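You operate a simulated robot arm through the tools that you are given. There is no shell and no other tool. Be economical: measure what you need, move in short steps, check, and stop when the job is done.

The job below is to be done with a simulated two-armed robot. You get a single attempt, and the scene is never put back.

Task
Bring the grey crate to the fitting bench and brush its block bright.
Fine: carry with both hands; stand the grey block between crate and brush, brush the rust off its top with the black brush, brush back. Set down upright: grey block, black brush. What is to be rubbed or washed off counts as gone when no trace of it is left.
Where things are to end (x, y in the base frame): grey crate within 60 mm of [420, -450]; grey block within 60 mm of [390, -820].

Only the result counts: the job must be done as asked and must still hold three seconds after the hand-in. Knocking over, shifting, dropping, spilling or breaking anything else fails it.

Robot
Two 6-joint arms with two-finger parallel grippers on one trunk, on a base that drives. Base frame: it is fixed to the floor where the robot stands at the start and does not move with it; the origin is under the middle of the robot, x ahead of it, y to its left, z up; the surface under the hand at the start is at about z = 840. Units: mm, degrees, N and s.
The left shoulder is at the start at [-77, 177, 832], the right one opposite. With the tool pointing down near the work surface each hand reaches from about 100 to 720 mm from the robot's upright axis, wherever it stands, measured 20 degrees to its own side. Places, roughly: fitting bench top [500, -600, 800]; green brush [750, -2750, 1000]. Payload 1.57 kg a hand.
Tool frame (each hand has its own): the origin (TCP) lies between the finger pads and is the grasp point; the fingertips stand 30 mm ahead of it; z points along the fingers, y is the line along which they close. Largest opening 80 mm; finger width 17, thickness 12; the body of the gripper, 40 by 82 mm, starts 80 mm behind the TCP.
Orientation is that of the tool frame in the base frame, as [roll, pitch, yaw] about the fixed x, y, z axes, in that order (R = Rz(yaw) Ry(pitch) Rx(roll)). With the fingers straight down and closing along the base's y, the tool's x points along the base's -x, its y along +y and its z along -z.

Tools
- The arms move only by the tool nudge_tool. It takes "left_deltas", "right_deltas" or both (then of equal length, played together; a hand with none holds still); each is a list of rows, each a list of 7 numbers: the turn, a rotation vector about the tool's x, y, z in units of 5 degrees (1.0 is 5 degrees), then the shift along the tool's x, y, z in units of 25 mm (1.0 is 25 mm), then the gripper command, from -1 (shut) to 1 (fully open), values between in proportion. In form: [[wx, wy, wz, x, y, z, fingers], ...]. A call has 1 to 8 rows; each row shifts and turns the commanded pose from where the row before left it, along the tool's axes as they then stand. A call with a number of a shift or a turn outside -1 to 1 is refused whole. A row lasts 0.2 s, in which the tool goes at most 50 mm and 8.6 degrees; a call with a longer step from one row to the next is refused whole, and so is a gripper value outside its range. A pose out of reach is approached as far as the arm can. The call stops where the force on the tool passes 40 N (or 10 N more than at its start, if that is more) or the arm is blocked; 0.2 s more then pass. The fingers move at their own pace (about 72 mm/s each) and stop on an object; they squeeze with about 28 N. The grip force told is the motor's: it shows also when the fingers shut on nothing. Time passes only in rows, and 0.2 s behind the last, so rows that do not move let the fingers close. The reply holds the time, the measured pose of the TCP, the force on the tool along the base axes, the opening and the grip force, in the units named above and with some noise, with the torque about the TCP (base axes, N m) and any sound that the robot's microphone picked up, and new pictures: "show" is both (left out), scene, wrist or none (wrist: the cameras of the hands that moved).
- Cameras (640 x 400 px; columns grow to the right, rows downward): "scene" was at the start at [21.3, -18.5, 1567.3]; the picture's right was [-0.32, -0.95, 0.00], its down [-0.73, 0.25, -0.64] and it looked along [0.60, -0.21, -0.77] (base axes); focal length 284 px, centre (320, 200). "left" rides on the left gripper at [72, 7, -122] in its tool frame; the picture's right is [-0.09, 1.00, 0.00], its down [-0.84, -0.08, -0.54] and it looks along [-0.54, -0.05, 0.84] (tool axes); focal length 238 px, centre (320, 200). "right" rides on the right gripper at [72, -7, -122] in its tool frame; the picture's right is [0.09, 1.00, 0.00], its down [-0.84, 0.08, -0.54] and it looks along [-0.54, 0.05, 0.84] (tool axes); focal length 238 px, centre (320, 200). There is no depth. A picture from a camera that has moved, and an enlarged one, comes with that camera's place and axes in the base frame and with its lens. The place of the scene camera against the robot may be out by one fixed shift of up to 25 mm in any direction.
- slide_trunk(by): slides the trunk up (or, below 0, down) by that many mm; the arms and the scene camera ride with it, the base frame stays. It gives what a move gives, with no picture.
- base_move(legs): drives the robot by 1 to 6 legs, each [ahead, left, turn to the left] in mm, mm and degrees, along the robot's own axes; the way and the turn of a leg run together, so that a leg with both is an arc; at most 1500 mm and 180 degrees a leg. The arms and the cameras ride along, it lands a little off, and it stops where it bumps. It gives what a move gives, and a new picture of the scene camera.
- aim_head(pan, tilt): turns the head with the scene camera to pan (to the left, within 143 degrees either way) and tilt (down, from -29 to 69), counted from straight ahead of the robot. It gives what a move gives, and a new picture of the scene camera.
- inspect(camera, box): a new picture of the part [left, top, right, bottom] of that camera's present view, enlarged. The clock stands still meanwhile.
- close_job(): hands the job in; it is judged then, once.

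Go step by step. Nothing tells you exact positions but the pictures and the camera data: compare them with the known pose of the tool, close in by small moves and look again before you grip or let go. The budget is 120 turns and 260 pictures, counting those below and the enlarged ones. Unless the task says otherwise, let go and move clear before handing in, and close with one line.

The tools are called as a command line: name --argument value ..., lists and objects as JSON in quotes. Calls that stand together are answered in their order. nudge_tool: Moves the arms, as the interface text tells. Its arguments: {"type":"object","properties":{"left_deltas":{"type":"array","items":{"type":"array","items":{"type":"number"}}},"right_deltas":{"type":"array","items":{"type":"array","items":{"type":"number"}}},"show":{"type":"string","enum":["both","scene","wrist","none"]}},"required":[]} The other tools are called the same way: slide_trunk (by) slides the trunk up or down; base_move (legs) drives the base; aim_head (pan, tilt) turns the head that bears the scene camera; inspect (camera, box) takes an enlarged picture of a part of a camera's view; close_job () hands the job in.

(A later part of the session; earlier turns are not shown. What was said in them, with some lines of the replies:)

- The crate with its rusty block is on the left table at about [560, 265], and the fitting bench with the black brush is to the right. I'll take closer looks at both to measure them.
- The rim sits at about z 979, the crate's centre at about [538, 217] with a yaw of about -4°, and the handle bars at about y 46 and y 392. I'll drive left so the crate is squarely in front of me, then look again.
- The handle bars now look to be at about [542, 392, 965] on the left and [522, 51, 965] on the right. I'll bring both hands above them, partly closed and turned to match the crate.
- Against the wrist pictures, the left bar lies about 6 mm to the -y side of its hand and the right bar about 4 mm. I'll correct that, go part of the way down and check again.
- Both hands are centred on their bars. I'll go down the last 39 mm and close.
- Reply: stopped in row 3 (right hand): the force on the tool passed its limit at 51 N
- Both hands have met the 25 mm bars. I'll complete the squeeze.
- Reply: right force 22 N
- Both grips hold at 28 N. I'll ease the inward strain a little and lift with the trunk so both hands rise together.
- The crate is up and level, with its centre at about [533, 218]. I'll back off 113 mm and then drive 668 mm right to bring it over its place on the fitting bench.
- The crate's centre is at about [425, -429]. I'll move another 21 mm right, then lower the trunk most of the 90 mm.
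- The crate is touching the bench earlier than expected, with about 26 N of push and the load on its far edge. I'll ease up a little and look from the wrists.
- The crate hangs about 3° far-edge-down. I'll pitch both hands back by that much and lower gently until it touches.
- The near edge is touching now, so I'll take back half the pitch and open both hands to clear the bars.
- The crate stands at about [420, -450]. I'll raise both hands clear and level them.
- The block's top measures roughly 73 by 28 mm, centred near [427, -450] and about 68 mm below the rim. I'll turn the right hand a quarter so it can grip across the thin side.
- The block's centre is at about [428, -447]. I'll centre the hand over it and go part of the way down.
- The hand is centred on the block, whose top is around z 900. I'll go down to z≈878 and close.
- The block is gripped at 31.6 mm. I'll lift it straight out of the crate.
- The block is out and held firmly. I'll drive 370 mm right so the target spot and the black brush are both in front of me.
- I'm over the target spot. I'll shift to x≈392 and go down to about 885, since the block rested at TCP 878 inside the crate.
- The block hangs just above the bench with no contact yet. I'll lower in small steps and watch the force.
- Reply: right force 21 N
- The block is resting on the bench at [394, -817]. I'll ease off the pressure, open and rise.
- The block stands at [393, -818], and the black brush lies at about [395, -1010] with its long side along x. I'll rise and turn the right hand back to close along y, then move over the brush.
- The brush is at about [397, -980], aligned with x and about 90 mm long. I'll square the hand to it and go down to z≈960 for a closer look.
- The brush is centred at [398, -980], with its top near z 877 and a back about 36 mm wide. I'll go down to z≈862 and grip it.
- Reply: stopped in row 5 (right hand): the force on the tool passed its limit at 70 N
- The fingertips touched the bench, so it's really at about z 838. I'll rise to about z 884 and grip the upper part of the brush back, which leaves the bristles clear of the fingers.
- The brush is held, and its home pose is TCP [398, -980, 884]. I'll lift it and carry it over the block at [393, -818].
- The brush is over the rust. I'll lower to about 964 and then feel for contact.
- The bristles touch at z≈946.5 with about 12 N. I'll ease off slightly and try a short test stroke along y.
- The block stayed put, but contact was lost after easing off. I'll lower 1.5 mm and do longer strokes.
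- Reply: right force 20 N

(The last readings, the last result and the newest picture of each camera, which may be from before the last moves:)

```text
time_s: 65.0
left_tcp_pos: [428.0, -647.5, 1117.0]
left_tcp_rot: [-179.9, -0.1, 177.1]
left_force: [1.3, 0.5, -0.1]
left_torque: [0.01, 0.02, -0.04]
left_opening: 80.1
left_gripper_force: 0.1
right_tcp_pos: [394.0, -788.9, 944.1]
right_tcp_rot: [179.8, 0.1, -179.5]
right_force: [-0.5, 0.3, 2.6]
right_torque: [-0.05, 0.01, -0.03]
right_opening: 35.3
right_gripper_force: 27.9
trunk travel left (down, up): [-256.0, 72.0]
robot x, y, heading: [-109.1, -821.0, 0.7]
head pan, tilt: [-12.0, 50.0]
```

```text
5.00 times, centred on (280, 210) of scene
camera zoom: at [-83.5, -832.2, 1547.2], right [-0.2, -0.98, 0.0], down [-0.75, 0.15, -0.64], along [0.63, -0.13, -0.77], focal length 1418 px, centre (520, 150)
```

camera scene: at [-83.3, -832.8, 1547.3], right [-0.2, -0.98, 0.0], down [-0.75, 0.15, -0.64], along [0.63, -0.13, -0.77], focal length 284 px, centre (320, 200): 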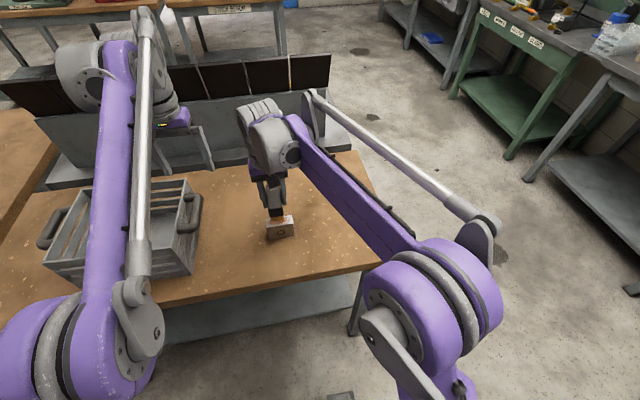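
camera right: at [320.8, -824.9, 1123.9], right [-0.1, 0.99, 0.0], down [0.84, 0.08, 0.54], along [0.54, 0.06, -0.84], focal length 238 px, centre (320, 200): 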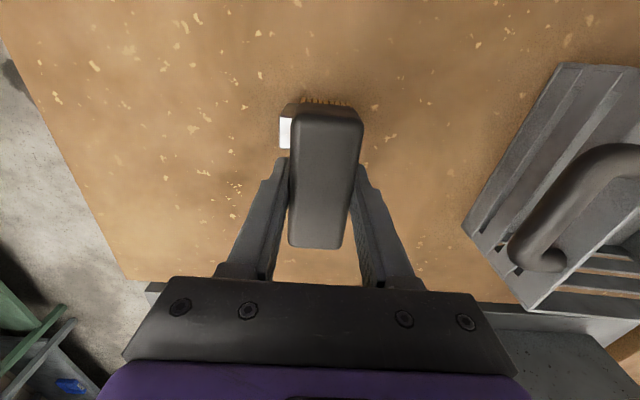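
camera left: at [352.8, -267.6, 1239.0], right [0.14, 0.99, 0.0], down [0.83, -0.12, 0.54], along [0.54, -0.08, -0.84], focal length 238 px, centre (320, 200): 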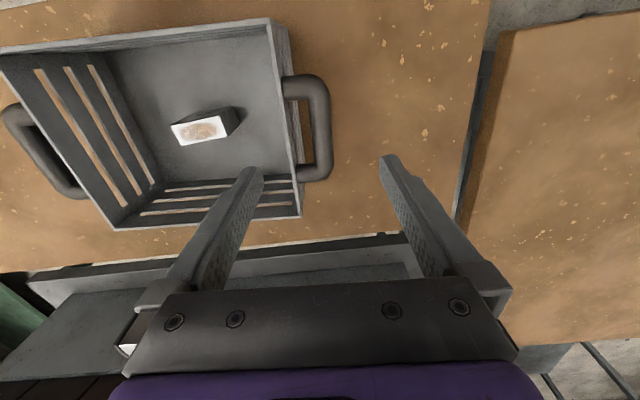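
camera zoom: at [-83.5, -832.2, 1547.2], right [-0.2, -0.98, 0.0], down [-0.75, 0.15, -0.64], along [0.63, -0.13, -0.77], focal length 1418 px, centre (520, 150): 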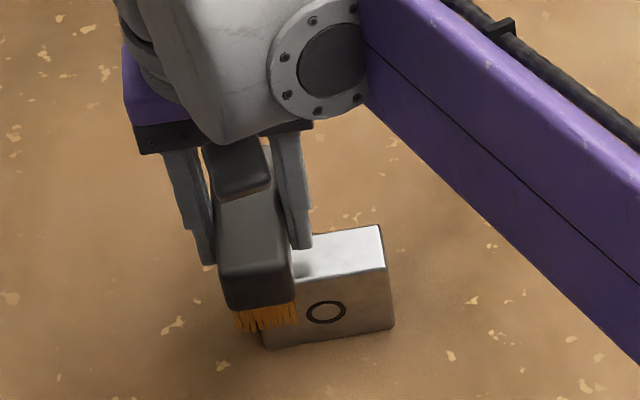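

The rust is coming off and the block hasn't shifted. I'll make two more full passes and then lift to look.

nudge_tool --right_deltas '[[0, 0, 0, 0, -0.5, 0, -1], [0, 0, 0, 0, -0.5, 0, -1], [0, 0, 0, 0, -0.5, 0, -1], [0, 0, 0, 0, -0.5, 0, -1], [0, 0, 0, 0, -0.4, 0, -1], [0, 0, 0, 0, 0.5, 0, -1], [0, 0, 0, 0, 0.5, 0, -1], [0, 0, 0, 0, 0.5, 0, -1]]' --show "none"

nudge_tool --right_deltas '[[0, 0, 0, 0, 0.5, 0, -1], [0, 0, 0, 0, 0.4, 0, -1], [0, 0, 0, 0, -0.5, 0, -1], [0, 0, 0, 0, -0.5, 0, -1], [0, 0, 0, 0, -0.5, 0, -1], [0, 0, 0, 0, -0.5, 0, -1], [0, 0, 0, 0, -0.4, 0, -1], [0, 0, 0, 0, 0, 0, -1]]' --show "none"

nudge_tool --right_deltas '[[0, 0, 0, 0, 0, -1, -1], [0, 0, 0, 0, 0, -1, -1], [0, 0, 0, 0, -1, -0.4, -1], [0, 0, 0, 0, -1, 0, -1], [0, 0, 0, 0, -1, 0, -1], [0, 0, 0, 0, -1, 0, -1], [0, 0, 0, 0, -1, 0, -1]]'

inspect --camera "scene" --box '[220, 170, 340, 250]'

inspect --camera "right" --box '[360, 60, 600, 220]'

```text
time_s: 66.8
left_tcp_pos: [426.8, -647.5, 1118.5]
left_tcp_rot: [179.9, 0.1, 177.2]
left_force: [0.1, 0.1, -1.2]
left_torque: [0.01, 0.04, 0.01]
left_opening: 80.0
left_gripper_force: 0.0
right_tcp_pos: [392.0, -813.2, 945.0]
right_tcp_rot: [179.9, 0.1, -179.6]
right_force: [0.2, -7.7, 21.3]
right_torque: [-0.24, 0.02, -0.01]
right_opening: 35.3
right_gripper_force: 27.7
trunk travel left (down, up): [-256.0, 72.0]
robot x, y, heading: [-111.6, -824.0, 0.5]
head pan, tilt: [-12.0, 50.0]
```

```text
time_s: 68.6
left_tcp_pos: [427.4, -646.0, 1117.7]
left_tcp_rot: [-180.0, 0.0, 177.0]
left_force: [-0.8, -0.4, 0.8]
left_torque: [0.0, 0.01, 0.03]
left_opening: 80.0
left_gripper_force: 0.0
right_tcp_pos: [393.0, -849.7, 945.3]
right_tcp_rot: [180.0, 0.1, -179.5]
right_force: [-1.4, 3.4, 9.3]
right_torque: [0.11, 0.06, 0.03]
right_opening: 35.2
right_gripper_force: 27.6
trunk travel left (down, up): [-256.0, 72.0]
robot x, y, heading: [-110.0, -818.6, 0.3]
head pan, tilt: [-12.0, 50.0]
```

```text
time_s: 70.2
left_tcp_pos: [428.1, -647.5, 1117.7]
left_tcp_rot: [-180.0, 0.0, 177.1]
left_force: [0.4, 0.3, 0.4]
left_torque: [-0.05, -0.01, -0.03]
left_opening: 79.9
left_gripper_force: 0.0
right_tcp_pos: [394.0, -975.7, 1005.1]
right_tcp_rot: [180.0, 0.0, -179.6]
right_force: [0.1, 0.7, -1.1]
right_torque: [-0.03, -0.02, -0.02]
right_opening: 35.4
right_gripper_force: 28.0
trunk travel left (down, up): [-256.0, 72.0]
robot x, y, heading: [-112.9, -822.9, 0.5]
head pan, tilt: [-12.0, 50.0]
camera scene: at [-83.2, -833.0, 1547.3], right [-0.2, -0.98, 0.0], down [-0.75, 0.15, -0.64], along [0.63, -0.13, -0.77], focal length 284 px, centre (320, 200)
camera right: at [321.0, -982.9, 1127.1], right [-0.1, 0.99, 0.0], down [0.84, 0.08, 0.54], along [0.54, 0.06, -0.84], focal length 238 px, centre (320, 200)
```

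scene: 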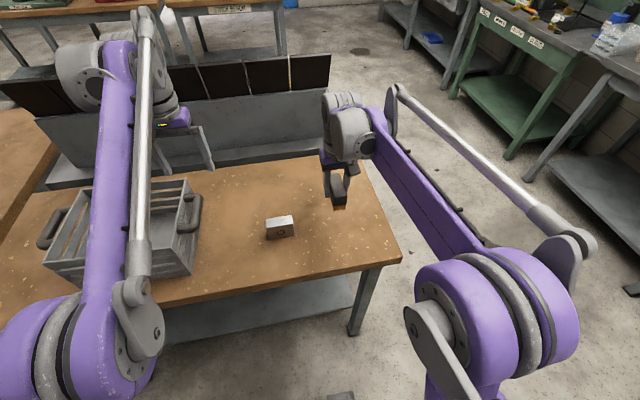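
right: 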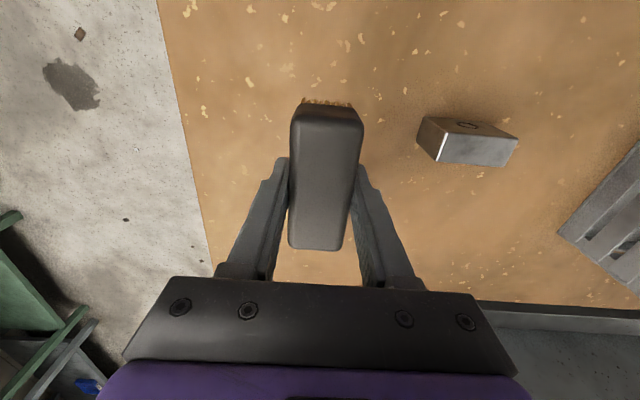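

```text
5.00 times, centred on (280, 210) of scene
camera zoom: at [-83.2, -833.0, 1547.3], right [-0.2, -0.98, 0.0], down [-0.75, 0.15, -0.64], along [0.63, -0.13, -0.77], focal length 1418 px, centre (520, 150)
```

zoom: 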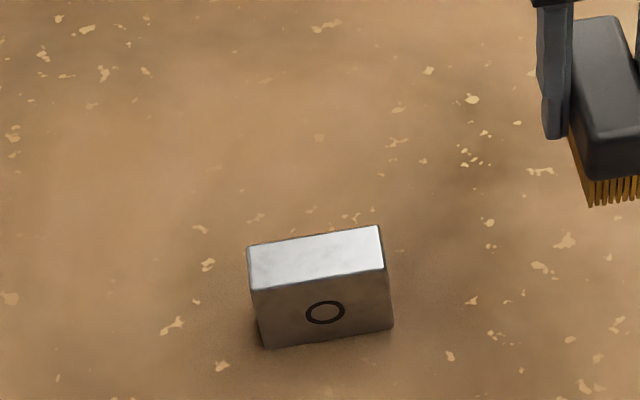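

```text
2.50 times, centred on (480, 140) of right
camera zoom: at [321.0, -982.9, 1127.1], right [-0.1, 0.99, 0.0], down [0.84, 0.08, 0.54], along [0.54, 0.06, -0.84], focal length 596 px, centre (-80, 350)
```

zoom: 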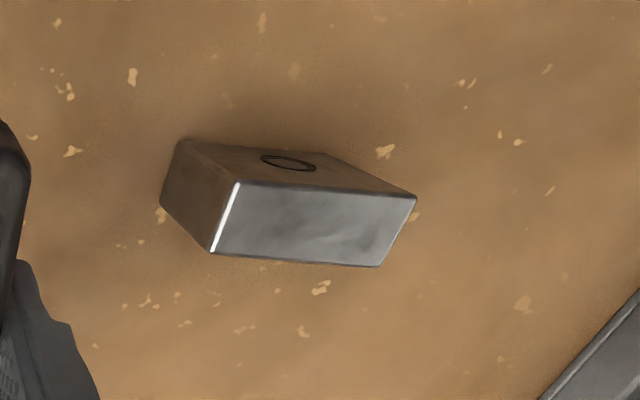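

The top looks bright. I'll zoom right in to check for any leftover trace before returning the brush.

inspect --camera "scene" --box '[262, 210, 298, 234]'

inspect --camera "right" --box '[410, 110, 530, 180]'

```text
16.00 times, centred on (280, 222) of scene
camera zoom: at [-83.2, -833.0, 1547.3], right [-0.2, -0.98, 0.0], down [-0.75, 0.15, -0.64], along [0.63, -0.13, -0.77], focal length 4536 px, centre (960, -152)
```

zoom: 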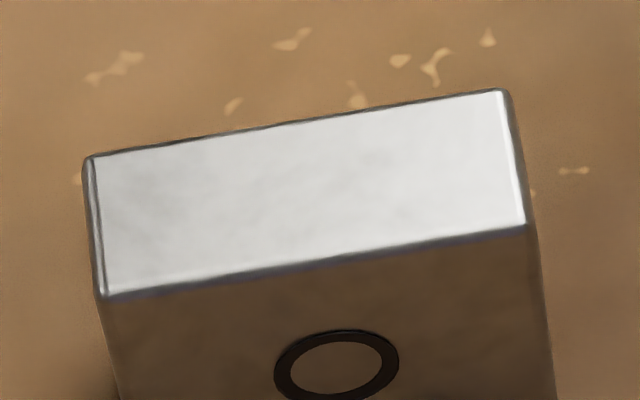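

```text
5.33 times, centred on (470, 145) of right
camera zoom: at [321.0, -982.9, 1127.1], right [-0.1, 0.99, 0.0], down [0.84, 0.08, 0.54], along [0.54, 0.06, -0.84], focal length 1271 px, centre (-480, 493)
```

zoom: 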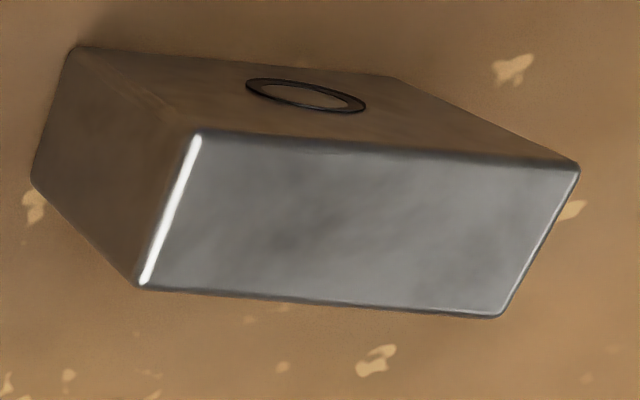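

No rust is left. I'll take the brush back to its spot at [398, -980].

nudge_tool --right_deltas '[[0, 0, 0, -0.15, -0.18, 1, -1], [0, 0, 0, 0, 0, 1, -1], [0, 0, 0, 0, 0, 1, -1], [0, 0, 0, 0, 0, 1, -1], [0, 0, 0, 0, 0, 0.66, -1], [0, 0, 0, 0, 0, 0, -1]]' --show "scene"

inspect --camera "scene" --box '[280, 170, 400, 250]'

```text
time_s: 71.6
left_tcp_pos: [429.1, -647.2, 1117.7]
left_tcp_rot: [180.0, 0.0, 177.1]
left_force: [0.2, 0.1, 0.5]
left_torque: [0.05, 0.01, 0.0]
left_opening: 79.7
left_gripper_force: 0.1
right_tcp_pos: [397.0, -980.4, 887.1]
right_tcp_rot: [179.9, 0.2, -179.5]
right_force: [0.0, 0.1, -1.0]
right_torque: [0.0, -0.03, 0.04]
right_opening: 35.3
right_gripper_force: 27.8
trunk travel left (down, up): [-256.0, 72.0]
robot x, y, heading: [-105.7, -826.1, 0.5]
head pan, tilt: [-12.0, 50.0]
camera scene: at [-83.4, -832.5, 1547.3], right [-0.2, -0.98, 0.0], down [-0.75, 0.15, -0.64], along [0.63, -0.13, -0.77], focal length 284 px, centre (320, 200)
```

scene: 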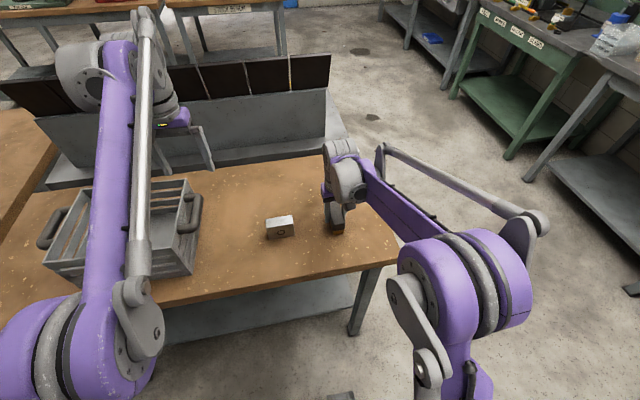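

```text
5.00 times, centred on (340, 210) of scene
camera zoom: at [-83.4, -832.5, 1547.3], right [-0.2, -0.98, 0.0], down [-0.75, 0.15, -0.64], along [0.63, -0.13, -0.77], focal length 1418 px, centre (220, 150)
```

zoom: 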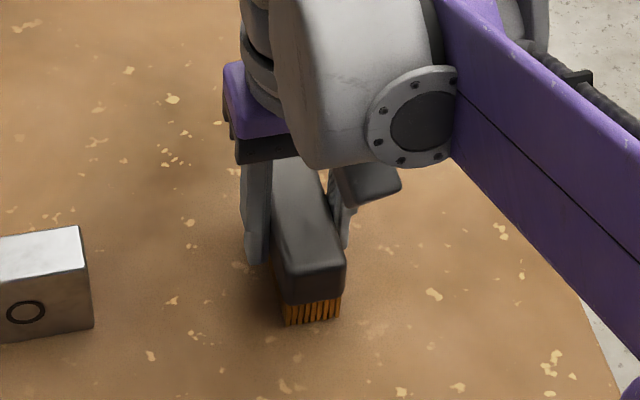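

It's just above the bench, so I'll feel for contact in small steps.

nudge_tool --right_deltas '[[0, 0, 0, 0, 0, 0.07, -1], [0, 0, 0, 0, 0, 0.07, -1], [0, 0, 0, 0, 0, 0, -1]]' --show "none"

```text
time_s: 72.4
left_tcp_pos: [429.3, -647.9, 1117.0]
left_tcp_rot: [180.0, -0.1, 177.2]
left_force: [-0.4, -0.8, 0.5]
left_torque: [0.01, 0.01, -0.03]
left_opening: 79.9
left_gripper_force: 0.0
right_tcp_pos: [397.2, -980.3, 883.5]
right_tcp_rot: [-180.0, 0.1, -179.5]
right_force: [0.5, 0.2, -1.1]
right_torque: [0.0, -0.01, 0.05]
right_opening: 35.3
right_gripper_force: 28.3
trunk travel left (down, up): [-256.0, 72.0]
robot x, y, heading: [-108.4, -824.1, 0.8]
head pan, tilt: [-12.0, 50.0]
```

nudge_tool --right_deltas '[[0, 0, 0, 0, 0, 0.06, -1], [0, 0, 0, 0, 0, 0, -1]]' --show "none"

```text
time_s: 73.0
left_tcp_pos: [427.6, -646.0, 1117.5]
left_tcp_rot: [179.9, 0.0, 177.0]
left_force: [0.7, -0.3, 0.0]
left_torque: [0.02, 0.03, 0.03]
left_opening: 80.1
left_gripper_force: 0.0
right_tcp_pos: [398.9, -981.1, 882.1]
right_tcp_rot: [179.9, 0.2, -179.5]
right_force: [-0.2, -0.5, 4.3]
right_torque: [-0.06, -0.03, -0.01]
right_opening: 35.3
right_gripper_force: 27.8
trunk travel left (down, up): [-256.0, 72.0]
robot x, y, heading: [-110.3, -824.6, 0.3]
head pan, tilt: [-12.0, 50.0]
```

The brush is on the bench. I'll open and rise straight up.

nudge_tool --right_deltas '[[0, 0, 0, 0, 0, 0, 0.2], [0, 0, 0, 0, 0, 0, 0.4], [0, 0, 0, 0, 0, -0.5, 0.4], [0, 0, 0, 0, 0, -1, 0.4], [0, 0, 0, 0, 0, -1, 0.4], [0, 0, 0, 0, 0, -1, 0.4], [0, 0, 0, 0, 0, -1, 0.4], [0, 0, 0, 0, 0, -1, 0.4]]'

inspect --camera "scene" --box '[20, 150, 400, 300]'

```text
time_s: 74.8
left_tcp_pos: [427.6, -647.1, 1118.4]
left_tcp_rot: [-180.0, -0.1, 177.0]
left_force: [0.7, -0.3, 0.2]
left_torque: [0.02, -0.03, 0.02]
left_opening: 80.0
left_gripper_force: 0.2
right_tcp_pos: [397.4, -981.4, 1019.8]
right_tcp_rot: [179.9, 0.1, -179.6]
right_force: [1.2, -0.1, -0.3]
right_torque: [0.0, 0.01, -0.02]
right_opening: 55.7
right_gripper_force: 0.1
trunk travel left (down, up): [-256.0, 72.0]
robot x, y, heading: [-107.7, -822.2, 0.6]
head pan, tilt: [-12.0, 50.0]
camera scene: at [-83.6, -832.4, 1547.3], right [-0.2, -0.98, 0.0], down [-0.75, 0.15, -0.64], along [0.63, -0.13, -0.77], focal length 284 px, centre (320, 200)
camera right: at [324.9, -988.0, 1142.9], right [-0.1, 0.99, 0.0], down [0.84, 0.08, 0.54], along [0.54, 0.06, -0.84], focal length 238 px, centre (320, 200)
```

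scene: 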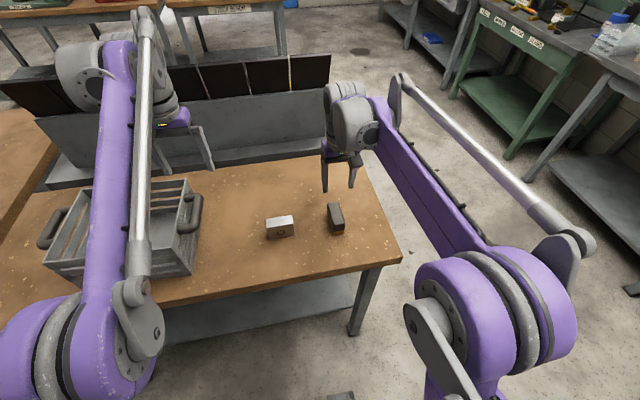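
right: 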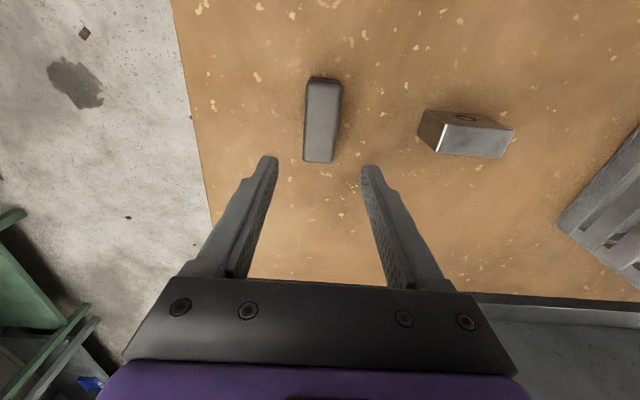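

```text
1.68 times, centred on (210, 225) of scene
camera zoom: at [-83.6, -832.4, 1547.3], right [-0.2, -0.98, 0.0], down [-0.75, 0.15, -0.64], along [0.63, -0.13, -0.77], focal length 478 px, centre (505, 158)
```

zoom: 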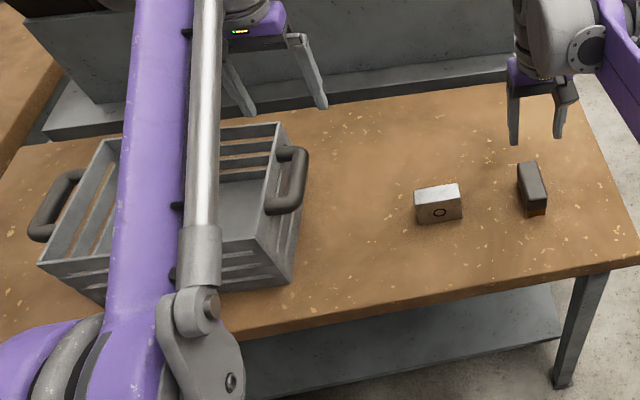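

The crate, bright block and brush all stand upright in their places, and both hands are clear, so I'm handing in.

close_job

```text
The job is handed in.
```

The job is handed in: the grey crate is on the fitting bench at about [420, -450], and the block stands between crate and brush at about [393, -818]. No rust shows on the block's top, and the black brush is back in its place, upright.
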